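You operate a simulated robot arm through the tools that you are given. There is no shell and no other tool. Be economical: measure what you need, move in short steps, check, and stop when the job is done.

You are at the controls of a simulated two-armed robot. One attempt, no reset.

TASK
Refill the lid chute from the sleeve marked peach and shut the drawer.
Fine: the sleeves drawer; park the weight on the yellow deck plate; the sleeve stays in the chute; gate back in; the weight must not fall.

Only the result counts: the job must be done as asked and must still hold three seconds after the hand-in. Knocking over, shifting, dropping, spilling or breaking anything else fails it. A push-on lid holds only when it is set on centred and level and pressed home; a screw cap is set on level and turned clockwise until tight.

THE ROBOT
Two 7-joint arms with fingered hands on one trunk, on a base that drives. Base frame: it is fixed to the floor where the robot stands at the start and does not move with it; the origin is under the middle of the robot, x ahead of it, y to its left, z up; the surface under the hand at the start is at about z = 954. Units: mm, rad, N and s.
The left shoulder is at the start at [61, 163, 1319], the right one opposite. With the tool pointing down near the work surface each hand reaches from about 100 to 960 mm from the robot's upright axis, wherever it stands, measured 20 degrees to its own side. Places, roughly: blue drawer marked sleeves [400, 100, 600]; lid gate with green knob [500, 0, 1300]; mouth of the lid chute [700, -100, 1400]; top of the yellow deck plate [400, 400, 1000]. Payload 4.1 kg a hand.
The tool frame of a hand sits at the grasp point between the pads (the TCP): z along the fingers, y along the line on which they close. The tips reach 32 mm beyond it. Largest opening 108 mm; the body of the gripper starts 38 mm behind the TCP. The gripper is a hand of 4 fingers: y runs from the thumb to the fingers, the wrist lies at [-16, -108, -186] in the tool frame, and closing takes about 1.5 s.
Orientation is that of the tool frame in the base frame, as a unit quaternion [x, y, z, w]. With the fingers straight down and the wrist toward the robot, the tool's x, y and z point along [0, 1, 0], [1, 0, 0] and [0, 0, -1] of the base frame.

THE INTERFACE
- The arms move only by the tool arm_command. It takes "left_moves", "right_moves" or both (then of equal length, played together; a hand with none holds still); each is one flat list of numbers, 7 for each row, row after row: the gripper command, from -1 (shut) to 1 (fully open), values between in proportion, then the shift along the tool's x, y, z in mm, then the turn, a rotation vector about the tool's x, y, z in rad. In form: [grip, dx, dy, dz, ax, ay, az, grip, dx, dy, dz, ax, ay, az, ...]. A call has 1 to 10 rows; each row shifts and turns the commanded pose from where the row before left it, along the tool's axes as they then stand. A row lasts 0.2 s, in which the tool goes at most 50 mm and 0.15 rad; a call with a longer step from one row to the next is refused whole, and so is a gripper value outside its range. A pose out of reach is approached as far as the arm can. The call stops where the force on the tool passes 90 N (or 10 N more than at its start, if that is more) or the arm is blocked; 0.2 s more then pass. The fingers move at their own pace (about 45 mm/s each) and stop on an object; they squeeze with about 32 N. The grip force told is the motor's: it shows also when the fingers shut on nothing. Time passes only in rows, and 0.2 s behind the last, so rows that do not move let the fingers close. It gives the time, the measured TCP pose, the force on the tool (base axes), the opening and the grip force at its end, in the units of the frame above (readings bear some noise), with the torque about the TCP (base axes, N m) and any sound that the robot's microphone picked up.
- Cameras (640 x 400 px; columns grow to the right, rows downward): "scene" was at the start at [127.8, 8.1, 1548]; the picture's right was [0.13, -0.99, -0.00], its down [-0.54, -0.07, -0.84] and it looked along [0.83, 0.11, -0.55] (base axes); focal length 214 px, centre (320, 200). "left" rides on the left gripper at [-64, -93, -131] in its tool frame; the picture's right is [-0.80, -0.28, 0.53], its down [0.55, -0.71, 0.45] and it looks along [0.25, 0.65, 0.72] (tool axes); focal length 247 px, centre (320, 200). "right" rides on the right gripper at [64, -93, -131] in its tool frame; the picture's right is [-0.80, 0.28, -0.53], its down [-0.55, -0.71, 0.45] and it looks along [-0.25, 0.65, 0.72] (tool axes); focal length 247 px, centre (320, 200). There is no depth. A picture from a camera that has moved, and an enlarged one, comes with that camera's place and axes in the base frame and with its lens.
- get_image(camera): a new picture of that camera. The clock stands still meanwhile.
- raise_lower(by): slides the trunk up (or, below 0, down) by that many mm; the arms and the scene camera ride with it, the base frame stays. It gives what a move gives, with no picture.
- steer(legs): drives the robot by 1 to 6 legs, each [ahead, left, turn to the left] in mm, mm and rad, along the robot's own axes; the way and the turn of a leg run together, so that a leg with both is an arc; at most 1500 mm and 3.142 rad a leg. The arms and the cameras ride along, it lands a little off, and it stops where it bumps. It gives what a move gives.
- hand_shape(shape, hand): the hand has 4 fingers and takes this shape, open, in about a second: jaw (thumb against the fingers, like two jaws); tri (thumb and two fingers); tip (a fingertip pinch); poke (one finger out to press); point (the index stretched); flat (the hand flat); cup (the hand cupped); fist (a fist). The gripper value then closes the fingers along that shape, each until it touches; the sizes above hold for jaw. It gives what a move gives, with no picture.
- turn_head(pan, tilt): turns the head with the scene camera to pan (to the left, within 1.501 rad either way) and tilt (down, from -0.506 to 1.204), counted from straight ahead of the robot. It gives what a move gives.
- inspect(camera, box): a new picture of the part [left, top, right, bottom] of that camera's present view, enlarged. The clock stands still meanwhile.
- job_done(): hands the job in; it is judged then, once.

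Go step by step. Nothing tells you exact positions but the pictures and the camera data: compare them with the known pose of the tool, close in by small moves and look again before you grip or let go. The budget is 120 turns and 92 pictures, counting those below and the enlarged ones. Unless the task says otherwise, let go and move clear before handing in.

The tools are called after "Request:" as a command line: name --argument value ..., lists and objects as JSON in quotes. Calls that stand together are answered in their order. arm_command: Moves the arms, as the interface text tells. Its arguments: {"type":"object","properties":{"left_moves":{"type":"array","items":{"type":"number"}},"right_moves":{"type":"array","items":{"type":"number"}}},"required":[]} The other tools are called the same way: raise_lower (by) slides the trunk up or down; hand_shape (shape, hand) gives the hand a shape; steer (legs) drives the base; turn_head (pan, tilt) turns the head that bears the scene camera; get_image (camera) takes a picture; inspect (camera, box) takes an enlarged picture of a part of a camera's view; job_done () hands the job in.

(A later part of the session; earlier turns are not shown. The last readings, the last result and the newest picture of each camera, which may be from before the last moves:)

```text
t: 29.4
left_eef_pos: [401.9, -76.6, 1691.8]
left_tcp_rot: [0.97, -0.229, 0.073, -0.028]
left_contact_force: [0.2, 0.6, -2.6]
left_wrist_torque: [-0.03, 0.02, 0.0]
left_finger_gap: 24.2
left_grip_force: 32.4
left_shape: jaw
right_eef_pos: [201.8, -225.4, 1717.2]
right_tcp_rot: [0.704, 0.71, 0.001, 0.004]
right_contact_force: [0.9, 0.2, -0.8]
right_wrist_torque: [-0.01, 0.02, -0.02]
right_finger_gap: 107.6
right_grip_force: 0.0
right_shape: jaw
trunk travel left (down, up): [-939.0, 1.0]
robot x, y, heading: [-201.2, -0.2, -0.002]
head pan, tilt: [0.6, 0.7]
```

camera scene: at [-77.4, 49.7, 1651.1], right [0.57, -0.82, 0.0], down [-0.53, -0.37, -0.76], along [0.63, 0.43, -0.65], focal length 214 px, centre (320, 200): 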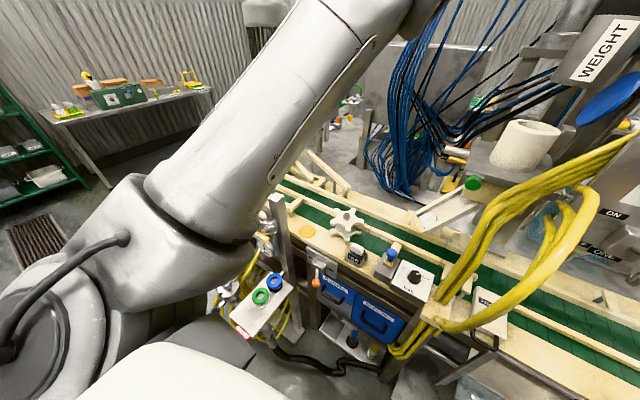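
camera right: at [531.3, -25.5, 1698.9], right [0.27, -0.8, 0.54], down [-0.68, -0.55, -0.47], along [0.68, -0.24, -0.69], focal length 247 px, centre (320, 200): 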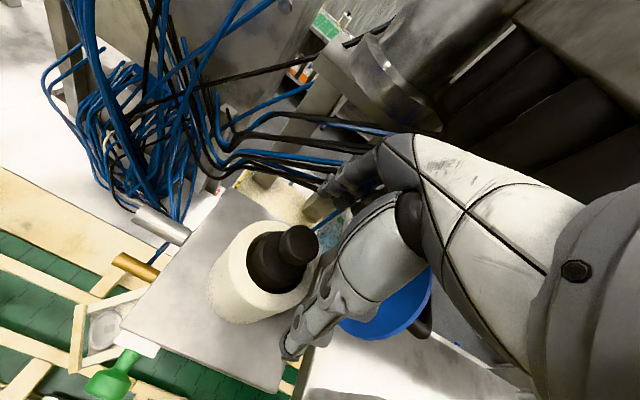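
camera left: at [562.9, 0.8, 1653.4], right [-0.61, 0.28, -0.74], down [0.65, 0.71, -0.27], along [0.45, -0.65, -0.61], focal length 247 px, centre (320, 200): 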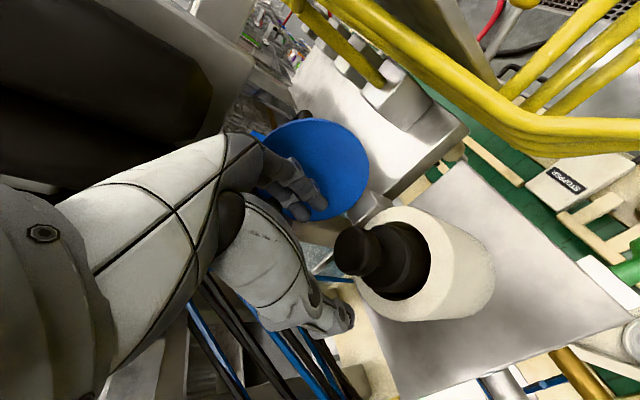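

Rotating clockwise relaxes it. Trying down again.

Request:
arm_command --left_moves '[-1, 0, 0, 25, 0, 0, 0, -1, 0, 0, 25, 0, 0, 0, -1, 0, 0, 25, 0, 0, 0, -1, 0, 0, 25, 0, 0, 0]'

Request:
arm_command --left_moves '[-1, 0, 0, 0, 0.1, 0, 0, -1, 0, 0, 0, 0.1, 0, 0]'

Request:
arm_command --left_moves '[-1, 0, 0, 25, 0, 0, 0, -1, 0, 0, 25, 0, 0, 0]'

Request:
turn_head --pan 0.3 --tilt 0.1

Request:
get_image --camera "scene"

```text
t: 30.4
left_eef_pos: [405.5, -81.7, 1668.8]
left_tcp_rot: [0.969, -0.232, 0.073, -0.031]
left_contact_force: [-0.3, 0.4, -2.5]
left_wrist_torque: [-0.08, -0.02, 0.04]
left_finger_gap: 24.0
left_grip_force: 32.2
left_shape: jaw
left hand out of reach, approached as far as the arm can: row 1, 2, 3, 4
right_eef_pos: [199.9, -228.8, 1718.1]
right_tcp_rot: [0.704, 0.71, 0.003, 0.003]
right_contact_force: [-0.3, -0.3, -0.5]
right_wrist_torque: [-0.01, -0.02, 0.02]
right_finger_gap: 108.1
right_grip_force: 0.1
right_shape: jaw
trunk travel left (down, up): [-939.0, 1.0]
robot x, y, heading: [-197.8, -2.9, 0.003]
head pan, tilt: [0.6, 0.7]
```

```text
t: 30.9
left_eef_pos: [408.1, -79.7, 1668.3]
left_tcp_rot: [0.963, -0.218, 0.094, -0.126]
left_contact_force: [0.4, 0.3, -2.0]
left_wrist_torque: [-0.04, 0.04, -0.02]
left_finger_gap: 24.0
left_grip_force: 31.9
left_shape: jaw
right_eef_pos: [199.8, -229.4, 1718.3]
right_tcp_rot: [0.705, 0.709, 0.003, 0.003]
right_contact_force: [0.8, -0.2, -0.1]
right_wrist_torque: [0.0, -0.01, 0.03]
right_finger_gap: 108.1
right_grip_force: 0.0
right_shape: jaw
trunk travel left (down, up): [-939.0, 1.0]
robot x, y, heading: [-202.0, 1.3, 0.008]
head pan, tilt: [0.6, 0.7]
```

```text
t: 31.6
left_eef_pos: [433.2, -69.1, 1633.5]
left_tcp_rot: [0.959, -0.231, 0.096, -0.131]
left_contact_force: [0.0, 0.4, -2.6]
left_wrist_torque: [-0.06, 0.06, -0.02]
left_finger_gap: 24.0
left_grip_force: 32.0
left_shape: jaw
left hand out of reach, approached as far as the arm can: row 1, 2
right_eef_pos: [204.0, -229.0, 1716.5]
right_tcp_rot: [0.704, 0.71, 0.002, 0.002]
right_contact_force: [0.3, -0.6, -0.7]
right_wrist_torque: [0.0, 0.01, -0.02]
right_finger_gap: 107.9
right_grip_force: 0.1
right_shape: jaw
trunk travel left (down, up): [-939.0, 1.0]
robot x, y, heading: [-199.3, 2.7, 0.005]
head pan, tilt: [0.6, 0.7]
```

```text
t: 32.5
left_eef_pos: [429.6, -68.0, 1640.1]
left_tcp_rot: [0.96, -0.231, 0.1, -0.127]
left_contact_force: [0.7, -0.4, -2.4]
left_wrist_torque: [-0.07, 0.0, 0.01]
left_finger_gap: 24.1
left_grip_force: 31.6
left_shape: jaw
right_eef_pos: [199.5, -227.4, 1717.6]
right_tcp_rot: [0.704, 0.71, 0.003, 0.003]
right_contact_force: [-0.5, -0.2, 0.5]
right_wrist_torque: [-0.02, -0.01, -0.02]
right_finger_gap: 107.7
right_grip_force: 0.0
right_shape: jaw
trunk travel left (down, up): [-939.0, 1.0]
robot x, y, heading: [-201.5, 0.2, 0.008]
head pan, tilt: [0.3, 0.099]
```

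```text
65 pictures are left
camera scene: at [-61.8, 27.5, 1706.1], right [0.3, -0.95, 0.0], down [-0.1, -0.03, -0.99], along [0.95, 0.3, -0.1], focal length 214 px, centre (320, 200)
```

scene: 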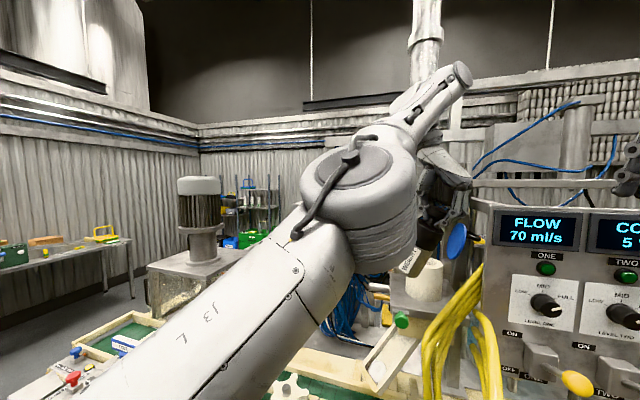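

Progress: it now descends. Continuing down.

Request:
arm_command --left_moves '[-1, 0, 0, 25, 0, 0, 0, -1, 0, 0, 25, 0, 0, 0, -1, 0, 0, 25, 0, 0, 0]'

Request:
arm_command --left_moves '[-1, 0, 0, 25, 0, 0, 0, -1, 0, 0, 25, 0, 0, 0, -1, 0, 0, 25, 0, 0, 0]'

Request:
arm_command --left_moves '[-1, 0, -30, 0, 0, 0, 0, -1, 0, -30, 0, 0, 0, 0, -1, 0, -30, 0, 0, 0, 0]'

```text
t: 33.4
left_eef_pos: [427.4, -63.6, 1647.5]
left_tcp_rot: [0.961, -0.223, 0.102, -0.124]
left_contact_force: [0.3, -0.5, -2.8]
left_wrist_torque: [-0.06, 0.04, -0.02]
left_finger_gap: 24.0
left_grip_force: 32.5
left_shape: jaw
left hand out of reach, approached as far as the arm can: row 1, 2, 3
right_eef_pos: [199.8, -228.0, 1716.4]
right_tcp_rot: [0.704, 0.71, 0.003, 0.003]
right_contact_force: [-0.1, -0.5, 0.1]
right_wrist_torque: [0.01, -0.02, -0.01]
right_finger_gap: 107.7
right_grip_force: 0.0
right_shape: jaw
trunk travel left (down, up): [-939.0, 1.0]
robot x, y, heading: [-198.2, -1.5, -0.001]
head pan, tilt: [0.3, 0.099]
```

```text
t: 34.1
left_eef_pos: [428.8, -63.3, 1646.0]
left_tcp_rot: [0.961, -0.223, 0.101, -0.126]
left_contact_force: [-0.2, 0.1, -3.0]
left_wrist_torque: [-0.06, 0.0, 0.0]
left_finger_gap: 23.7
left_grip_force: 32.5
left_shape: jaw
left hand out of reach, approached as far as the arm can: row 1, 2, 3
right_eef_pos: [199.7, -227.5, 1718.6]
right_tcp_rot: [0.704, 0.71, 0.003, 0.003]
right_contact_force: [0.1, -0.2, -0.2]
right_wrist_torque: [-0.03, -0.01, 0.04]
right_finger_gap: 107.7
right_grip_force: 0.1
right_shape: jaw
trunk travel left (down, up): [-939.0, 1.0]
robot x, y, heading: [-200.9, 0.9, 0.001]
head pan, tilt: [0.3, 0.099]
```

```text
t: 35.0
left_eef_pos: [449.8, 0.8, 1662.6]
left_tcp_rot: [0.962, -0.22, 0.098, -0.125]
left_contact_force: [0.3, 0.1, -2.8]
left_wrist_torque: [-0.09, 0.06, 0.02]
left_finger_gap: 24.0
left_grip_force: 31.7
left_shape: jaw
left hand out of reach, approached as far as the arm can: row 3
right_eef_pos: [199.8, -225.9, 1718.0]
right_tcp_rot: [0.704, 0.71, 0.001, 0.003]
right_contact_force: [-0.8, 0.2, 0.0]
right_wrist_torque: [-0.01, 0.02, 0.02]
right_finger_gap: 107.7
right_grip_force: 0.0
right_shape: jaw
trunk travel left (down, up): [-939.0, 1.0]
robot x, y, heading: [-198.9, -1.0, 0.005]
head pan, tilt: [0.3, 0.099]
```

Leftward motion works now. I'll keep going left with a bit more roll, then test down.

Request:
arm_command --left_moves '[-1, 0, 0, 0, 0.12, 0, 0, -1, 0, -25, 0, 0, 0, 0, -1, 0, -25, 0, 0, 0, 0, -1, 0, -25, 0, 0, 0, 0]'

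Request:
arm_command --left_moves '[-1, 0, 0, 25, 0, 0, 0, -1, 0, 0, 25, 0, 0, 0, -1, 0, 0, 25, 0, 0, 0]'

Request:
arm_command --left_moves '[-1, 0, 0, 0, 0, 0, -0.15, -1, 0, 0, 0, 0, 0, -0.15, -1, 0, 0, 0, 0, 0, -0.15]'

Request:
get_image --camera "scene"

```text
t: 36.0
left_eef_pos: [447.9, 42.7, 1682.6]
left_tcp_rot: [0.953, -0.215, 0.11, -0.183]
left_contact_force: [0.2, -0.1, -2.4]
left_wrist_torque: [-0.1, 0.06, 0.01]
left_finger_gap: 24.0
left_grip_force: 31.3
left_shape: jaw
left hand out of reach, approached as far as the arm can: row 2, 3, 4
right_eef_pos: [199.5, -226.8, 1716.7]
right_tcp_rot: [0.704, 0.71, 0.002, 0.004]
right_contact_force: [-0.2, 0.0, -0.7]
right_wrist_torque: [0.0, 0.02, 0.0]
right_finger_gap: 107.7
right_grip_force: 0.1
right_shape: jaw
trunk travel left (down, up): [-939.0, 1.0]
robot x, y, heading: [-200.2, -2.2, 0.004]
head pan, tilt: [0.3, 0.099]
```

```text
t: 36.8
left_eef_pos: [470.1, 63.9, 1613.6]
left_tcp_rot: [0.953, -0.215, 0.109, -0.183]
left_contact_force: [-1.1, 0.0, -2.1]
left_wrist_torque: [-0.07, 0.05, 0.0]
left_finger_gap: 24.1
left_grip_force: 31.6
left_shape: jaw
right_eef_pos: [201.7, -229.6, 1718.7]
right_tcp_rot: [0.704, 0.71, 0.002, 0.002]
right_contact_force: [0.6, 0.2, 0.2]
right_wrist_torque: [-0.02, 0.0, -0.01]
right_finger_gap: 107.8
right_grip_force: 0.1
right_shape: jaw
trunk travel left (down, up): [-939.0, 1.0]
robot x, y, heading: [-200.2, 1.1, 0.004]
head pan, tilt: [0.3, 0.099]
```

```text
t: 37.5
left_eef_pos: [469.3, 64.3, 1614.3]
left_tcp_rot: [0.977, 0.003, 0.148, -0.154]
left_contact_force: [0.0, 0.5, -3.3]
left_wrist_torque: [-0.11, 0.06, 0.02]
left_finger_gap: 24.0
left_grip_force: 32.2
left_shape: jaw
right_eef_pos: [199.6, -228.7, 1717.6]
right_tcp_rot: [0.704, 0.71, 0.002, 0.003]
right_contact_force: [0.2, 0.4, 0.4]
right_wrist_torque: [-0.01, -0.02, 0.01]
right_finger_gap: 108.0
right_grip_force: 0.0
right_shape: jaw
trunk travel left (down, up): [-939.0, 1.0]
robot x, y, heading: [-197.9, 0.7, 0.004]
head pan, tilt: [0.3, 0.099]
```

```text
64 pictures are left
camera scene: at [-60.9, 27.1, 1706.1], right [0.3, -0.95, 0.0], down [-0.1, -0.03, -0.99], along [0.95, 0.3, -0.1], focal length 214 px, centre (320, 200)
```

scene: 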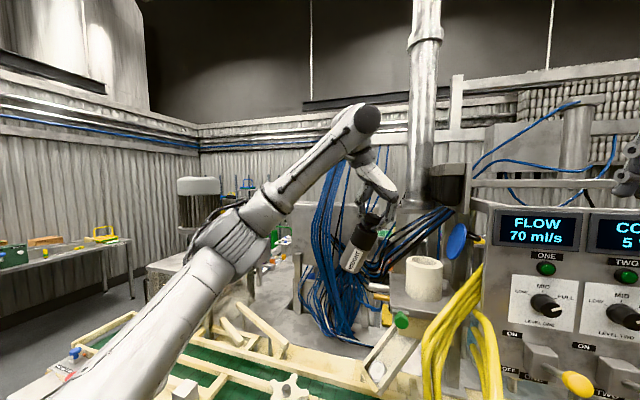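

The arm is free again. I'll level the hand and yaw it back toward its natural orientation.

Request:
arm_command --left_moves '[-1, 0, 0, 0, -0.15, 0, 0, -1, 0, 0, 0, -0.15, 0, 0, -1, 0, 0, 0, 0.0443, 0, -0.14, -1, 0, 0, 0, 0.0443, 0, -0.14, -1, 0, 0, 0, 0.0443, 0, -0.14, -1, 0, 0, 0, 0.0443, 0, -0.14, -1, 0, 0, 0, 0.0443, 0, -0.14]'

Request:
raise_lower --by -114

Request:
turn_head --pan 0.5 --tilt 0.6

Request:
get_image --camera "scene"

```text
t: 39.1
left_eef_pos: [468.7, 61.5, 1613.8]
left_tcp_rot: [0.929, 0.337, 0.14, -0.063]
left_contact_force: [-0.4, 0.8, -2.4]
left_wrist_torque: [-0.04, 0.02, -0.03]
left_finger_gap: 23.7
left_grip_force: 31.8
left_shape: jaw
right_eef_pos: [199.3, -229.9, 1717.2]
right_tcp_rot: [0.704, 0.71, 0.003, 0.002]
right_contact_force: [-0.6, 0.2, -0.3]
right_wrist_torque: [0.01, 0.01, -0.03]
right_finger_gap: 107.9
right_grip_force: 0.1
right_shape: jaw
trunk travel left (down, up): [-939.0, 1.0]
robot x, y, heading: [-199.0, 2.2, 0.002]
head pan, tilt: [0.3, 0.099]
```

```text
t: 40.6
left_eef_pos: [469.4, 62.9, 1499.1]
left_tcp_rot: [0.929, 0.336, 0.14, -0.063]
left_contact_force: [1.1, -0.7, -3.7]
left_wrist_torque: [-0.02, 0.04, -0.05]
left_finger_gap: 23.6
left_grip_force: 31.9
left_shape: jaw
right_eef_pos: [199.8, -228.0, 1603.3]
right_tcp_rot: [0.704, 0.71, 0.003, 0.002]
right_contact_force: [-0.1, -0.6, -1.0]
right_wrist_torque: [0.0, -0.01, 0.01]
right_finger_gap: 107.7
right_grip_force: 0.0
right_shape: jaw
trunk travel left (down, up): [-825.0, 115.0]
robot x, y, heading: [-199.7, 1.9, 0.011]
head pan, tilt: [0.3, 0.099]
```

```text
t: 41.5
left_eef_pos: [469.3, 62.8, 1500.4]
left_tcp_rot: [0.929, 0.336, 0.14, -0.063]
left_contact_force: [-0.7, 0.7, -2.9]
left_wrist_torque: [-0.06, 0.03, 0.02]
left_finger_gap: 23.7
left_grip_force: 31.7
left_shape: jaw
right_eef_pos: [199.1, -228.5, 1603.0]
right_tcp_rot: [0.704, 0.711, 0.002, 0.003]
right_contact_force: [0.6, 0.1, -0.2]
right_wrist_torque: [-0.01, 0.01, 0.0]
right_finger_gap: 108.1
right_grip_force: 0.1
right_shape: jaw
trunk travel left (down, up): [-825.0, 115.0]
robot x, y, heading: [-197.8, -2.5, 0.002]
head pan, tilt: [0.499, 0.6]
```

```text
63 pictures are left
camera scene: at [-71.2, 42.4, 1546.0], right [0.48, -0.88, 0.0], down [-0.5, -0.27, -0.83], along [0.72, 0.4, -0.56], focal length 214 px, centre (320, 200)
```

scene: 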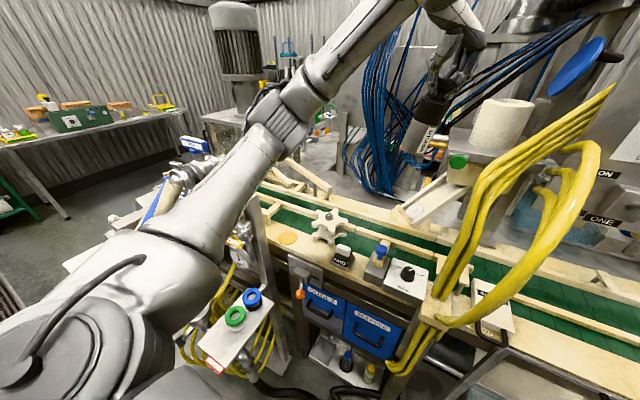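

The yellow plate sits at about (397, 446, 954), and a grey post rises at about (282, 445) to z ≈ 1224, so I'll bring the wrist in from the right side. Rotating 90° more.

Request:
arm_command --left_moves '[-1, 0, 0, 0, 0.0445, -0.0034, -0.142, -1, 0, 0, 0, 0.0445, -0.0034, -0.142, -1, 0, 0, 0, 0.0445, -0.0034, -0.142, -1, 0, 0, 0, 0.0445, -0.0034, -0.142, -1, 0, 0, 0, 0.0445, -0.0034, -0.142, -1, 0, 0, 0, 0.0445, -0.0034, -0.142, -1, 0, 0, 0, 0.0445, -0.0034, -0.142, -1, 0, 0, 0, 0.0445, -0.0034, -0.142, -1, 0, 0, 0, 0.0445, -0.0034, -0.142, -1, 0, 0, 0, 0.0445, -0.0034, -0.142]'

Request:
get_image --camera "scene"

```text
t: 43.7
left_eef_pos: [467.9, 62.3, 1499.1]
left_tcp_rot: [0.453, 0.879, 0.062, -0.138]
left_contact_force: [0.2, -0.5, -2.3]
left_wrist_torque: [0.0, -0.04, 0.01]
left_finger_gap: 23.5
left_grip_force: 31.8
left_shape: jaw
right_eef_pos: [200.4, -229.7, 1602.9]
right_tcp_rot: [0.704, 0.71, 0.003, 0.003]
right_contact_force: [-0.6, -0.1, -0.9]
right_wrist_torque: [-0.01, -0.01, 0.01]
right_finger_gap: 107.8
right_grip_force: 0.0
right_shape: jaw
trunk travel left (down, up): [-825.0, 115.0]
robot x, y, heading: [-203.9, 3.7, 0.001]
head pan, tilt: [0.499, 0.6]
```

```text
62 pictures are left
camera scene: at [-71.6, 41.0, 1546.0], right [0.48, -0.88, 0.0], down [-0.5, -0.27, -0.83], along [0.72, 0.4, -0.56], focal length 214 px, centre (320, 200)
```

scene: 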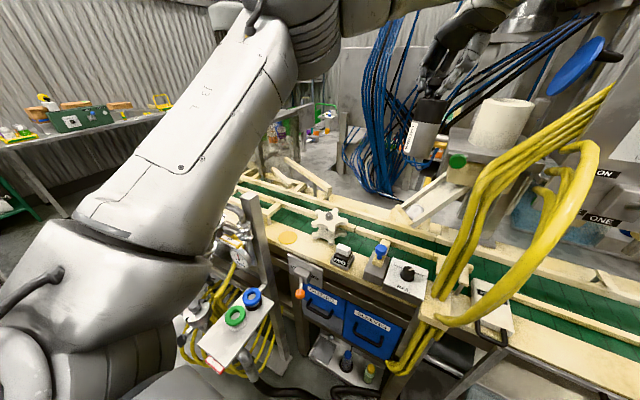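

Post top confirmed. Moving toward a point above the plate in two steps.

Request:
arm_command --left_moves '[-1, 32, 18.7, 29.4, 0, 0, 0, -1, 32, 18.7, 29.4, 0, 0, 0, -1, 32, 18.7, 29.4, 0, 0, 0, -1, 32, 18.7, 29.4, 0, 0, 0, -1, 32, 18.7, 29.4, 0, 0, 0]'

Request:
get_image --camera "scene"

```text
t: 44.9
left_eef_pos: [430.8, 280.4, 1406.2]
left_tcp_rot: [0.455, 0.877, 0.061, -0.138]
left_contact_force: [-0.2, 0.7, -2.3]
left_wrist_torque: [-0.01, -0.07, -0.02]
left_finger_gap: 23.8
left_grip_force: 32.3
left_shape: jaw
right_eef_pos: [198.7, -222.8, 1604.5]
right_tcp_rot: [0.704, 0.71, 0.002, 0.005]
right_contact_force: [0.4, 0.3, 0.4]
right_wrist_torque: [-0.04, 0.01, -0.01]
right_finger_gap: 107.7
right_grip_force: 0.2
right_shape: jaw
trunk travel left (down, up): [-825.0, 115.0]
robot x, y, heading: [-197.2, -1.4, 0.005]
head pan, tilt: [0.499, 0.6]
```

```text
61 pictures are left
camera scene: at [-71.9, 46.9, 1545.9], right [0.48, -0.88, 0.0], down [-0.5, -0.27, -0.82], along [0.72, 0.4, -0.57], focal length 214 px, centre (320, 200)
```

scene: 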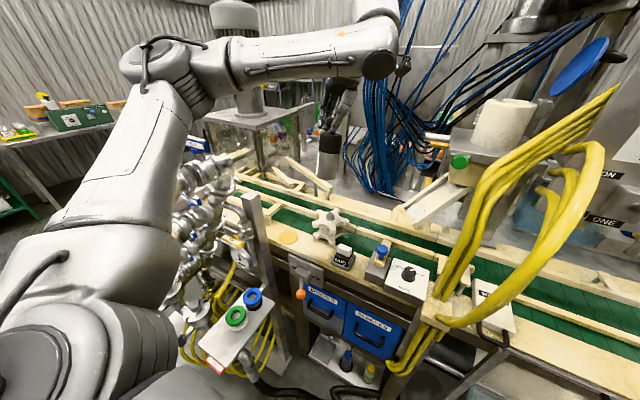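

Fine. Continue to above the plate.

Request:
arm_command --left_moves '[-1, 23.3, 14.1, 29.3, 0, 0, 0, -1, 23.3, 14.1, 29.3, 0, 0, 0, -1, 23.3, 14.1, 29.3, 0, 0, 0, -1, 23.3, 14.1, 29.3, 0, 0, 0, -1, 23.3, 14.1, 29.3, 0, 0, 0]'

Request:
get_image --camera "scene"

Request:
get_image --camera "left"

```text
t: 46.1
left_eef_pos: [384.2, 420.0, 1307.3]
left_tcp_rot: [0.458, 0.876, 0.072, -0.137]
left_contact_force: [-2.3, -6.4, 2.9]
left_wrist_torque: [0.21, -0.18, -0.02]
left_finger_gap: 23.5
left_grip_force: 32.0
left_shape: jaw
right_eef_pos: [184.5, -249.7, 1601.9]
right_tcp_rot: [0.704, 0.71, 0.011, 0.001]
right_contact_force: [-0.3, -0.6, -0.7]
right_wrist_torque: [0.01, -0.07, 0.01]
right_finger_gap: 107.8
right_grip_force: 0.0
right_shape: jaw
trunk travel left (down, up): [-825.0, 115.0]
robot x, y, heading: [-199.3, -0.3, -0.002]
head pan, tilt: [0.499, 0.6]
```

```text
60 pictures are left
camera scene: at [-86.6, 21.7, 1545.9], right [0.48, -0.88, -0.01], down [-0.49, -0.26, -0.83], along [0.73, 0.4, -0.55], focal length 214 px, centre (320, 200)
```

scene: 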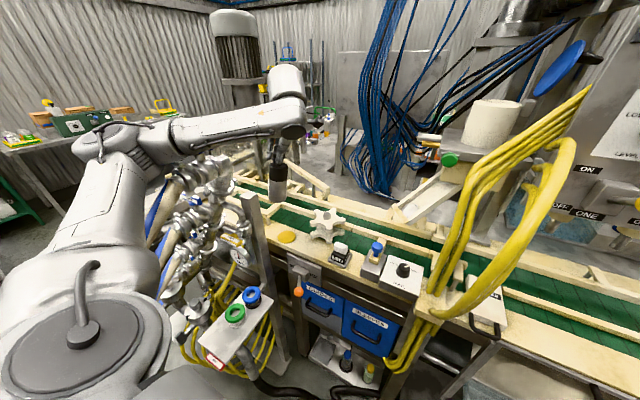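

```text
59 pictures are left
camera left: at [367.9, 286.1, 1413.0], right [0.11, -0.65, -0.75], down [-0.96, 0.14, -0.26], along [0.27, 0.75, -0.61], focal length 247 px, centre (320, 200)
```

left: 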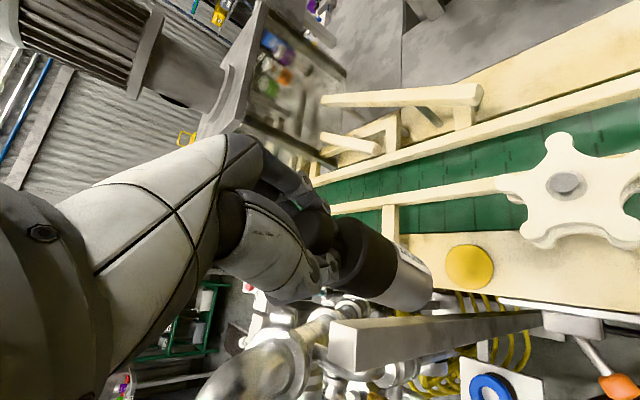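

A small contact force shows and the torso leaned. I'll check whether it persists and inspect closely.

Request:
arm_command --left_moves '[-1, 0, 0, 0, 0, 0, 0]'

Request:
inspect --camera "scene" --box '[180, 40, 380, 280]'

Request:
inspect --camera "left" --box '[220, 140, 500, 400]'

```text
t: 46.5
left_eef_pos: [381.7, 428.4, 1306.1]
left_tcp_rot: [0.453, 0.878, 0.069, -0.138]
left_contact_force: [0.0, -0.3, -2.7]
left_wrist_torque: [-0.03, -0.09, 0.01]
left_finger_gap: 23.9
left_grip_force: 31.7
left_shape: jaw
right_eef_pos: [182.8, -245.3, 1604.5]
right_tcp_rot: [0.703, 0.711, 0.01, 0.003]
right_contact_force: [-0.5, -0.1, -0.8]
right_wrist_torque: [-0.01, -0.01, 0.01]
right_finger_gap: 107.6
right_grip_force: 0.1
right_shape: jaw
trunk travel left (down, up): [-825.0, 115.0]
robot x, y, heading: [-201.7, 1.3, 0.004]
head pan, tilt: [0.499, 0.6]
```

```text
1.67 times, centred on (280, 160) of scene
camera zoom: at [-88.2, 26.0, 1546.5], right [0.48, -0.88, 0.0], down [-0.49, -0.26, -0.83], along [0.73, 0.4, -0.55], focal length 358 px, centre (387, 267)
```

zoom: 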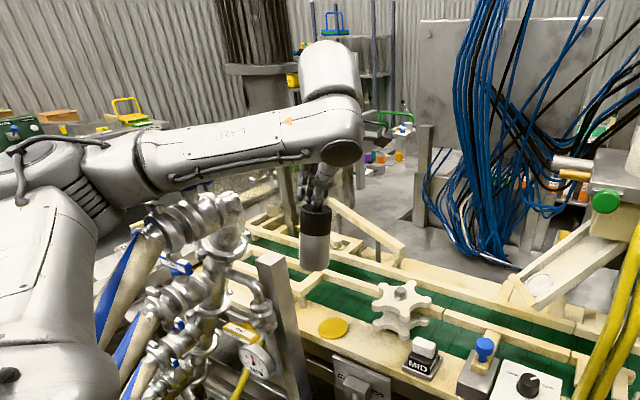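

```text
1.54 times, centred on (360, 270) of left
camera zoom: at [366.4, 293.8, 1413.1], right [0.11, -0.65, -0.75], down [-0.96, 0.13, -0.26], along [0.26, 0.75, -0.61], focal length 380 px, centre (258, 92)
```

zoom: 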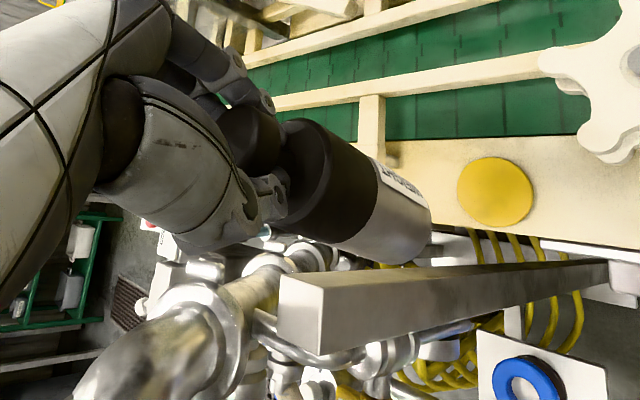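

The torso is still offset, so some part of the arm may be touching the pipework. I'll back off a little and see if the lean disappears.

Request:
arm_command --left_moves '[-1, -15, -9, -20, 0, 0, 0, -1, -15, -9, -20, 0, 0, 0]'

Request:
get_image --camera "scene"

```text
t: 47.1
left_eef_pos: [401.6, 398.1, 1333.3]
left_tcp_rot: [0.455, 0.878, 0.064, -0.136]
left_contact_force: [0.9, -1.2, -3.1]
left_wrist_torque: [0.02, -0.03, 0.0]
left_finger_gap: 23.8
left_grip_force: 32.0
left_shape: jaw
right_eef_pos: [195.7, -232.1, 1603.1]
right_tcp_rot: [0.704, 0.71, 0.004, 0.003]
right_contact_force: [0.1, 0.2, 0.3]
right_wrist_torque: [0.0, 0.06, -0.01]
right_finger_gap: 107.6
right_grip_force: 0.2
right_shape: jaw
trunk travel left (down, up): [-825.0, 115.0]
robot x, y, heading: [-199.6, 3.6, 0.005]
head pan, tilt: [0.499, 0.6]
```

```text
56 pictures are left
camera scene: at [-76.2, 39.3, 1546.9], right [0.48, -0.88, 0.0], down [-0.49, -0.27, -0.83], along [0.73, 0.4, -0.56], focal length 214 px, centre (320, 200)
```

scene: 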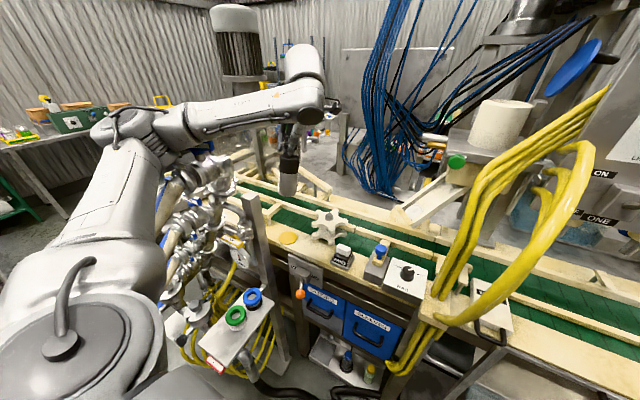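

The contact is with the pipework beside the upper arm. I'll raise the trunk so the upper arm clears it and shift the base right, keeping the elbow away from the pipes.

Request:
raise_lower --by 110

Request:
steer --legs '[[0, -120, 0]]'

Request:
get_image --camera "scene"

```text
t: 48.5
left_eef_pos: [404.7, 398.8, 1438.8]
left_tcp_rot: [0.456, 0.877, 0.063, -0.138]
left_contact_force: [0.2, 0.5, -2.9]
left_wrist_torque: [-0.01, -0.04, -0.03]
left_finger_gap: 23.9
left_grip_force: 32.0
left_shape: jaw
right_eef_pos: [199.5, -227.6, 1714.4]
right_tcp_rot: [0.704, 0.71, 0.003, 0.003]
right_contact_force: [-0.5, 0.2, -0.4]
right_wrist_torque: [-0.02, 0.0, 0.02]
right_finger_gap: 107.9
right_grip_force: 0.1
right_shape: jaw
trunk travel left (down, up): [-935.0, 5.0]
robot x, y, heading: [-197.4, -2.0, 0.006]
head pan, tilt: [0.499, 0.6]
```

```text
t: 49.8
left_eef_pos: [406.5, 287.7, 1436.5]
left_tcp_rot: [0.455, 0.878, 0.061, -0.138]
left_contact_force: [-0.2, 1.4, -3.2]
left_wrist_torque: [-0.02, -0.02, -0.01]
left_finger_gap: 23.9
left_grip_force: 32.1
left_shape: jaw
right_eef_pos: [201.0, -337.4, 1714.5]
right_tcp_rot: [0.704, 0.71, 0.0, 0.005]
right_contact_force: [0.8, 0.3, 0.1]
right_wrist_torque: [-0.08, -0.01, -0.06]
right_finger_gap: 108.0
right_grip_force: 0.1
right_shape: jaw
trunk travel left (down, up): [-935.0, 5.0]
robot x, y, heading: [-200.3, -117.1, 0.001]
head pan, tilt: [0.499, 0.6]
```

```text
55 pictures are left
camera scene: at [-71.0, -68.2, 1655.7], right [0.48, -0.88, 0.0], down [-0.5, -0.28, -0.82], along [0.72, 0.4, -0.57], focal length 214 px, centre (320, 200)
```

scene: 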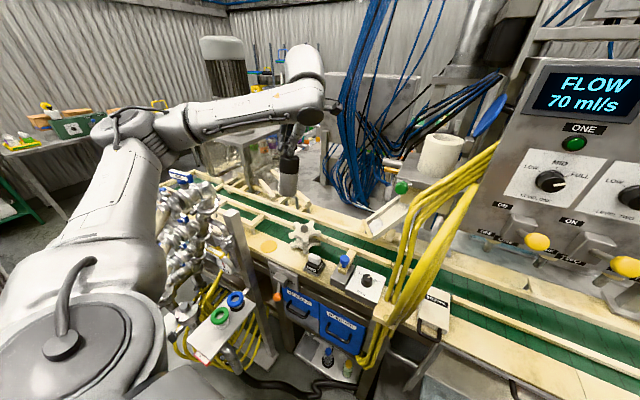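

Good clearance now. Moving over the plate at height.

Request:
arm_command --left_moves '[-1, 17.8, 17.6, 33.8, 0, 0, 0, -1, 17.8, 17.6, 33.8, 0, 0, 0, -1, 17.8, 17.6, 33.8, 0, 0, 0, -1, 17.8, 17.6, 33.8, 0, 0, 0, -1, 17.8, 17.6, 33.8, 0, 0, 0]'

Request:
get_image --camera "scene"

Request:
get_image --camera "left"

```text
t: 51.0
left_eef_pos: [397.2, 448.4, 1302.7]
left_tcp_rot: [0.455, 0.877, 0.061, -0.138]
left_contact_force: [-0.6, 0.7, -2.5]
left_wrist_torque: [-0.05, 0.0, -0.01]
left_finger_gap: 24.1
left_grip_force: 32.2
left_shape: jaw
right_eef_pos: [200.6, -340.1, 1714.9]
right_tcp_rot: [0.703, 0.711, 0.002, 0.004]
right_contact_force: [0.5, 0.2, 0.3]
right_wrist_torque: [-0.04, 0.01, -0.03]
right_finger_gap: 107.7
right_grip_force: 0.1
right_shape: jaw
trunk travel left (down, up): [-935.0, 5.0]
robot x, y, heading: [-201.1, -117.4, 0.0]
head pan, tilt: [0.499, 0.6]
```

```text
54 pictures are left
camera scene: at [-71.1, -69.5, 1655.8], right [0.48, -0.88, 0.0], down [-0.5, -0.27, -0.82], along [0.72, 0.4, -0.57], focal length 214 px, centre (320, 200)
```

scene: 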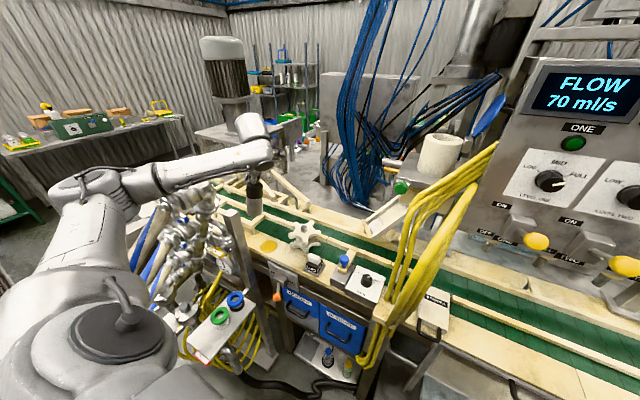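

```text
53 pictures are left
camera left: at [383.2, 314.8, 1410.1], right [0.11, -0.66, -0.74], down [-0.96, 0.12, -0.25], along [0.26, 0.74, -0.62], focal length 247 px, centre (320, 200)
```

left: 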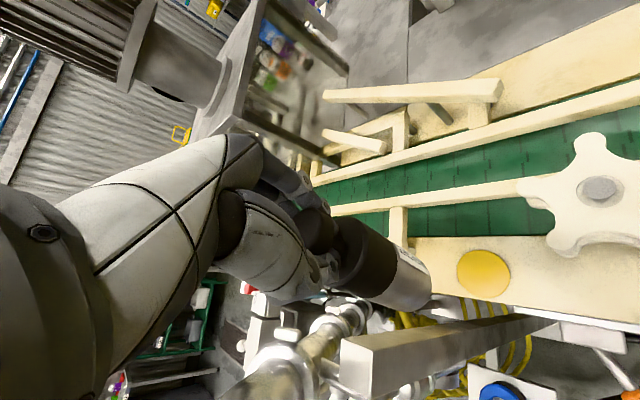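

The plate is confirmed at (399, 446). The weight seems a little tilted; let me measure it in a closer view.

Request:
inspect --camera "scene" --box '[220, 130, 320, 260]'

Request:
inspect --camera "left" --box '[280, 180, 520, 340]'

```text
3.08 times, centred on (270, 195) of scene
camera zoom: at [-71.1, -69.5, 1655.8], right [0.48, -0.88, 0.0], down [-0.5, -0.27, -0.82], along [0.72, 0.4, -0.57], focal length 660 px, centre (474, 215)
```

zoom: 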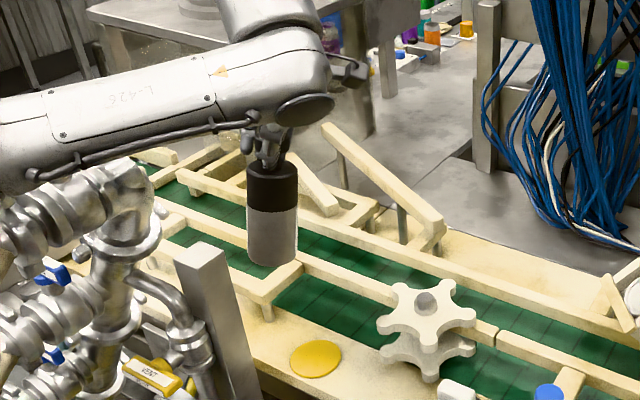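

```text
2.50 times, centred on (400, 260) of left
camera zoom: at [383.2, 314.8, 1410.1], right [0.11, -0.66, -0.74], down [-0.96, 0.12, -0.25], along [0.26, 0.74, -0.62], focal length 617 px, centre (120, 50)
```

zoom: 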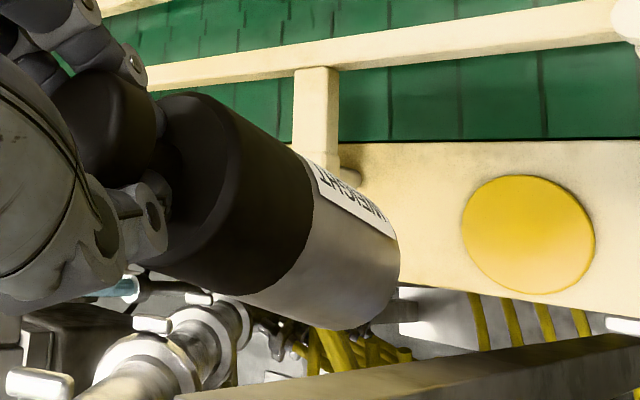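

The weight's bottom is offset about 28 mm towards me, a ~0.19 rad tilt. Correcting by turning the hand.

Request:
arm_command --left_moves '[-1, 0, 0, 0, -0.056, -0.079, -0.016, -1, 0, 0, 0, -0.056, -0.079, -0.016]'

Request:
inspect --camera "scene" --box '[220, 130, 320, 260]'

Request:
inspect --camera "left" --box '[280, 180, 520, 340]'

```text
t: 51.6
left_eef_pos: [396.3, 444.3, 1303.1]
left_tcp_rot: [0.451, 0.888, 0.077, -0.042]
left_contact_force: [-0.4, -0.4, -2.0]
left_wrist_torque: [-0.01, 0.0, 0.03]
left_finger_gap: 23.9
left_grip_force: 32.2
left_shape: jaw
right_eef_pos: [197.7, -342.2, 1714.5]
right_tcp_rot: [0.705, 0.71, 0.002, 0.003]
right_contact_force: [0.2, 0.2, 0.1]
right_wrist_torque: [0.01, -0.03, 0.0]
right_finger_gap: 108.0
right_grip_force: 0.0
right_shape: jaw
trunk travel left (down, up): [-935.0, 5.0]
robot x, y, heading: [-199.2, -117.9, 0.007]
head pan, tilt: [0.499, 0.6]
```

```text
3.08 times, centred on (270, 195) of scene
camera zoom: at [-72.6, -72.4, 1656.0], right [0.48, -0.88, 0.0], down [-0.49, -0.27, -0.82], along [0.72, 0.4, -0.57], focal length 660 px, centre (474, 215)
```

zoom: 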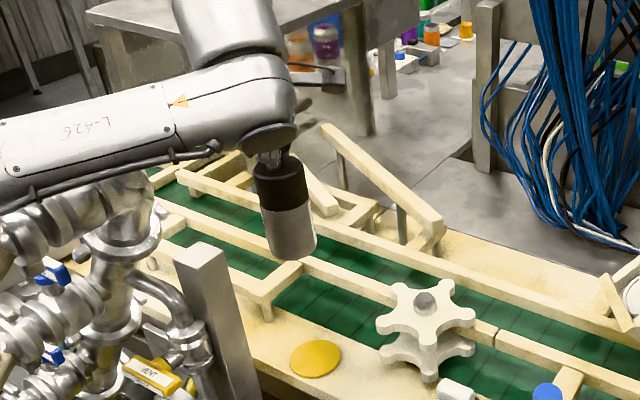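

```text
2.50 times, centred on (400, 260) of left
camera zoom: at [361.1, 318.2, 1413.8], right [0.24, -0.71, -0.67], down [-0.9, 0.1, -0.43], along [0.37, 0.7, -0.61], focal length 617 px, centre (120, 50)
```

zoom: 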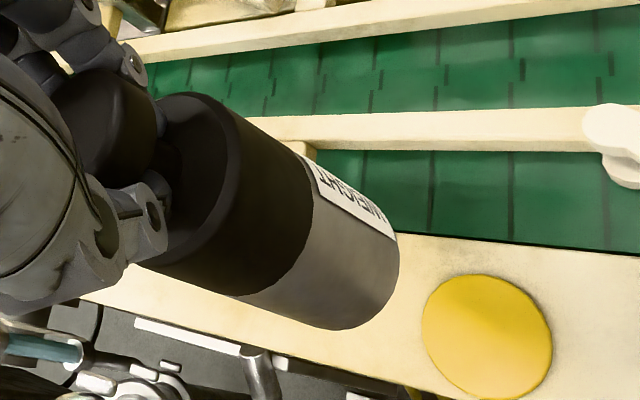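

The weight is upright and centred over the plate. Descending in steps.

Request:
arm_command --left_moves '[-1, -3.6, -2.5, 24.6, 0, 0, 0, -1, -3.6, -2.5, 24.6, 0, 0, 0, -1, -3.6, -2.5, 24.6, 0, 0, 0, -1, -3.6, -2.5, 24.6, 0, 0, 0, -1, -3.6, -2.5, 24.6, 0, 0, 0]'

Request:
get_image --camera "scene"

Request:
get_image --camera "left"

```text
t: 52.8
left_eef_pos: [397.2, 442.8, 1179.3]
left_tcp_rot: [0.45, 0.888, 0.078, -0.042]
left_contact_force: [0.2, -0.4, -1.5]
left_wrist_torque: [0.0, 0.0, -0.01]
left_finger_gap: 23.9
left_grip_force: 32.3
left_shape: jaw
right_eef_pos: [199.6, -343.6, 1714.5]
right_tcp_rot: [0.704, 0.71, 0.002, 0.003]
right_contact_force: [-0.3, 0.3, 0.4]
right_wrist_torque: [-0.03, 0.01, 0.0]
right_finger_gap: 107.8
right_grip_force: 0.1
right_shape: jaw
trunk travel left (down, up): [-935.0, 5.0]
robot x, y, heading: [-199.3, -117.4, 0.007]
head pan, tilt: [0.499, 0.6]
```

```text
48 pictures are left
camera scene: at [-70.9, -74.0, 1656.0], right [0.48, -0.88, 0.0], down [-0.5, -0.27, -0.82], along [0.72, 0.4, -0.57], focal length 214 px, centre (320, 200)
```

scene: 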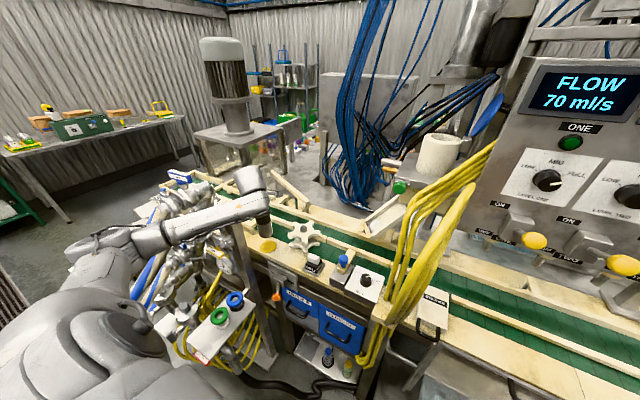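

```text
47 pictures are left
camera left: at [362.8, 315.5, 1289.9], right [0.24, -0.71, -0.67], down [-0.9, 0.1, -0.43], along [0.37, 0.7, -0.61], focal length 247 px, centre (320, 200)
```

left: 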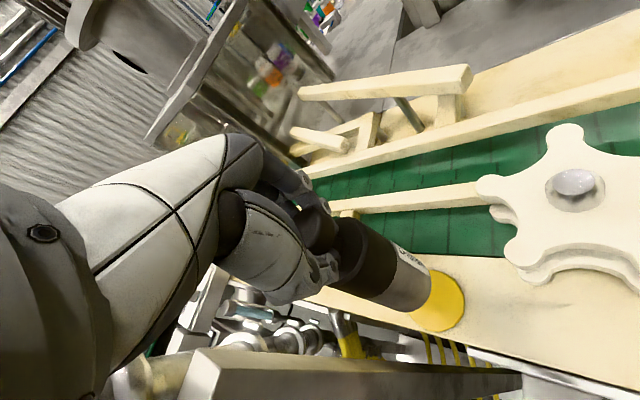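

Right above the plate. Descend further, slower.

Request:
arm_command --left_moves '[-1, 0, 2, 9.8, 0, 0, 0, -1, -1.4, 0, 9.8, 0, 0, 0, -1, -1.4, -1, 9.8, 0, 0, 0, -1, -1.4, -1, 9.8, 0, 0, 0]'

Request:
inspect --camera "left" --box '[300, 180, 500, 350]'

Request:
inspect --camera "scene" --box '[220, 180, 320, 280]'

```text
t: 53.8
left_eef_pos: [399.8, 446.0, 1138.1]
left_tcp_rot: [0.45, 0.888, 0.078, -0.044]
left_contact_force: [-1.0, 0.7, -3.1]
left_wrist_torque: [-0.02, 0.03, -0.02]
left_finger_gap: 23.7
left_grip_force: 32.2
left_shape: jaw
right_eef_pos: [199.8, -343.7, 1712.9]
right_tcp_rot: [0.704, 0.71, 0.001, 0.003]
right_contact_force: [-0.5, -0.2, 0.6]
right_wrist_torque: [0.01, -0.04, 0.01]
right_finger_gap: 107.7
right_grip_force: 0.1
right_shape: jaw
trunk travel left (down, up): [-935.0, 5.0]
robot x, y, heading: [-201.9, -120.8, 0.004]
head pan, tilt: [0.499, 0.6]
```

```text
2.35 times, centred on (400, 265) of left
camera zoom: at [364.5, 319.3, 1249.5], right [0.24, -0.71, -0.67], down [-0.9, 0.1, -0.43], along [0.37, 0.7, -0.61], focal length 581 px, centre (132, 47)
```

zoom: 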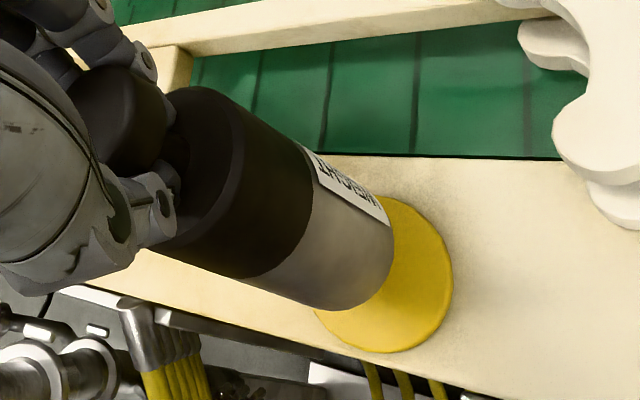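

```text
4.00 times, centred on (270, 230) of scene
camera zoom: at [-70.8, -74.6, 1655.9], right [0.48, -0.88, 0.0], down [-0.5, -0.27, -0.82], along [0.72, 0.4, -0.57], focal length 858 px, centre (520, 80)
```

zoom: 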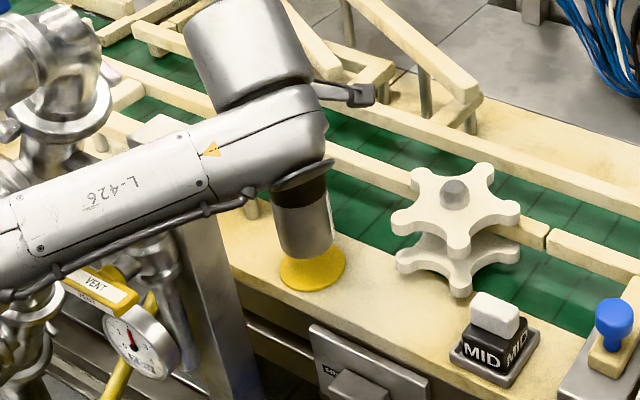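

Well aligned. A few more millimetres at a time until contact.

Request:
arm_command --left_moves '[-1, -0.7, -0.5, 5, 0, 0, 0, -1, -0.7, -0.5, 5, 0, 0, 0, -1, -0.7, -0.5, 5, 0, 0, 0]'

Request:
arm_command --left_moves '[-1, -0.4, -0.3, 3, 0, 0, 0, -1, -0.4, -0.3, 3, 0, 0, 0]'

Request:
inspect --camera "left" --box '[300, 180, 500, 350]'

```text
t: 54.6
left_eef_pos: [398.7, 445.9, 1122.7]
left_tcp_rot: [0.451, 0.888, 0.078, -0.042]
left_contact_force: [0.9, 0.2, -3.2]
left_wrist_torque: [-0.03, 0.02, 0.02]
left_finger_gap: 24.0
left_grip_force: 32.4
left_shape: jaw
right_eef_pos: [201.6, -344.1, 1713.4]
right_tcp_rot: [0.704, 0.71, 0.002, 0.002]
right_contact_force: [0.6, 0.1, -0.2]
right_wrist_torque: [-0.02, 0.02, -0.02]
right_finger_gap: 107.8
right_grip_force: 0.1
right_shape: jaw
trunk travel left (down, up): [-935.0, 5.0]
robot x, y, heading: [-197.0, -117.6, 0.005]
head pan, tilt: [0.499, 0.6]
```

```text
t: 55.2
left_eef_pos: [399.2, 445.5, 1115.5]
left_tcp_rot: [0.451, 0.888, 0.076, -0.043]
left_contact_force: [-0.1, -0.5, -2.6]
left_wrist_torque: [-0.01, -0.01, 0.04]
left_finger_gap: 23.7
left_grip_force: 32.3
left_shape: jaw
right_eef_pos: [199.7, -343.7, 1713.1]
right_tcp_rot: [0.705, 0.71, 0.002, 0.003]
right_contact_force: [-0.4, -0.1, -0.2]
right_wrist_torque: [0.01, 0.04, -0.01]
right_finger_gap: 107.5
right_grip_force: 0.0
right_shape: jaw
trunk travel left (down, up): [-935.0, 5.0]
robot x, y, heading: [-200.4, -118.3, 0.002]
head pan, tilt: [0.499, 0.6]
```

```text
2.35 times, centred on (400, 265) of left
camera zoom: at [364.2, 319.9, 1227.5], right [0.24, -0.71, -0.67], down [-0.9, 0.1, -0.43], along [0.37, 0.7, -0.61], focal length 581 px, centre (132, 47)
```

zoom: 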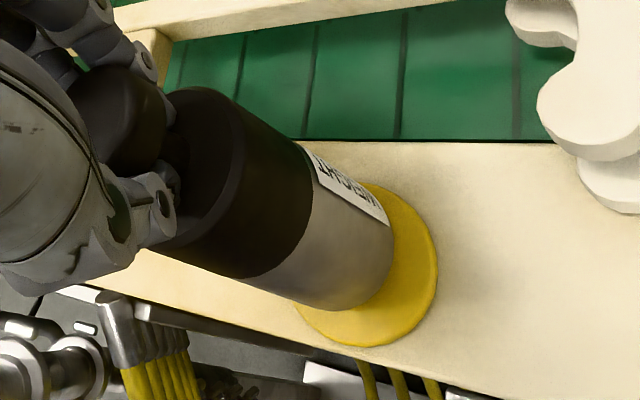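

Still slightly above. Continue.

Request:
arm_command --left_moves '[-1, -0.4, -0.3, 3, 0, 0, 0, -1, -0.4, -0.3, 3, 0, 0, 0]'

Request:
arm_command --left_moves '[-1, -0.4, -0.3, 3, 0, 0, 0]'

Request:
arm_command --left_moves '[-1, -0.4, -0.3, 3, 0, 0, 0]'

Request:
inspect --camera "left" --box '[300, 180, 500, 350]'

```text
t: 55.8
left_eef_pos: [399.8, 445.8, 1109.7]
left_tcp_rot: [0.451, 0.888, 0.078, -0.044]
left_contact_force: [0.7, -0.4, -2.5]
left_wrist_torque: [-0.01, 0.02, 0.02]
left_finger_gap: 24.1
left_grip_force: 32.4
left_shape: jaw
right_eef_pos: [201.3, -344.8, 1713.5]
right_tcp_rot: [0.704, 0.71, 0.002, 0.003]
right_contact_force: [0.0, 1.1, 0.2]
right_wrist_torque: [0.02, 0.0, 0.0]
right_finger_gap: 107.7
right_grip_force: 0.1
right_shape: jaw
trunk travel left (down, up): [-935.0, 5.0]
robot x, y, heading: [-201.6, -121.1, 0.004]
head pan, tilt: [0.499, 0.6]
```

```text
t: 56.2
left_eef_pos: [399.7, 446.8, 1109.2]
left_tcp_rot: [0.451, 0.888, 0.078, -0.042]
left_contact_force: [-0.2, -0.8, 1.7]
left_wrist_torque: [0.06, -0.17, -0.02]
left_finger_gap: 23.8
left_grip_force: 32.1
left_shape: jaw
right_eef_pos: [197.1, -346.3, 1714.4]
right_tcp_rot: [0.704, 0.71, 0.004, 0.004]
right_contact_force: [-0.1, 0.7, -0.4]
right_wrist_torque: [-0.01, -0.01, 0.0]
right_finger_gap: 107.7
right_grip_force: 0.0
right_shape: jaw
trunk travel left (down, up): [-935.0, 5.0]
robot x, y, heading: [-196.7, -115.9, 0.002]
head pan, tilt: [0.499, 0.6]
```

```text
t: 56.6
left_eef_pos: [398.2, 444.9, 1108.8]
left_tcp_rot: [0.45, 0.889, 0.08, -0.04]
left_contact_force: [-0.1, 2.2, 16.0]
left_wrist_torque: [0.11, -0.36, 0.02]
left_finger_gap: 24.5
left_grip_force: 31.7
left_shape: jaw
right_eef_pos: [197.0, -349.1, 1713.1]
right_tcp_rot: [0.704, 0.71, 0.005, 0.003]
right_contact_force: [0.0, 0.0, 0.5]
right_wrist_torque: [0.01, -0.03, 0.03]
right_finger_gap: 107.7
right_grip_force: 0.0
right_shape: jaw
trunk travel left (down, up): [-935.0, 5.0]
robot x, y, heading: [-198.3, -115.2, 0.001]
head pan, tilt: [0.499, 0.6]
```

```text
2.35 times, centred on (400, 265) of left
camera zoom: at [362.4, 318.6, 1219.6], right [0.24, -0.7, -0.67], down [-0.89, 0.11, -0.44], along [0.38, 0.7, -0.6], focal length 581 px, centre (132, 47)
```

zoom: 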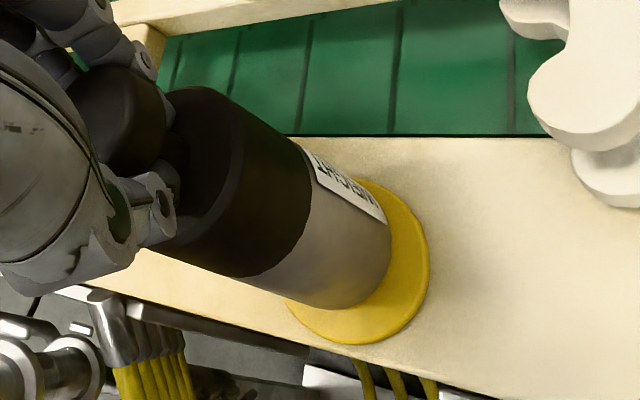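

The weight is seated on the plate (16 N). Relieve slightly, open, and check.

Request:
arm_command --left_moves '[-1, 0.4, 0.3, -3, 0, 0, 0, -0.3, 0, 0, 0, 0, 0, 0, 0.1, 0, 0, 0, 0, 0, 0, 0.3, 0, 0, 0, 0, 0, 0, 0.3, 0, 0, 0, 0, 0, 0]'

Request:
inspect --camera "left" --box '[260, 160, 500, 350]'

```text
t: 57.8
left_eef_pos: [397.9, 445.1, 1109.9]
left_tcp_rot: [0.45, 0.888, 0.08, -0.042]
left_contact_force: [2.9, 0.7, 20.7]
left_wrist_torque: [-0.09, 0.06, 0.05]
left_finger_gap: 61.0
left_grip_force: 0.1
left_shape: jaw
right_eef_pos: [197.2, -347.6, 1713.8]
right_tcp_rot: [0.704, 0.71, 0.004, 0.003]
right_contact_force: [-0.8, -0.1, -0.1]
right_wrist_torque: [-0.02, -0.03, 0.0]
right_finger_gap: 107.8
right_grip_force: 0.1
right_shape: jaw
trunk travel left (down, up): [-935.0, 5.0]
robot x, y, heading: [-199.0, -118.6, 0.003]
head pan, tilt: [0.499, 0.6]
```

```text
2.11 times, centred on (380, 255) of left
camera zoom: at [362.7, 318.3, 1221.7], right [0.24, -0.7, -0.67], down [-0.89, 0.11, -0.43], along [0.38, 0.7, -0.6], focal length 520 px, centre (194, 84)
```

zoom: 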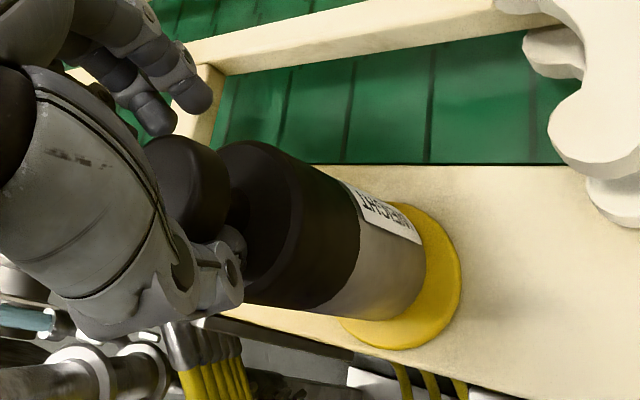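

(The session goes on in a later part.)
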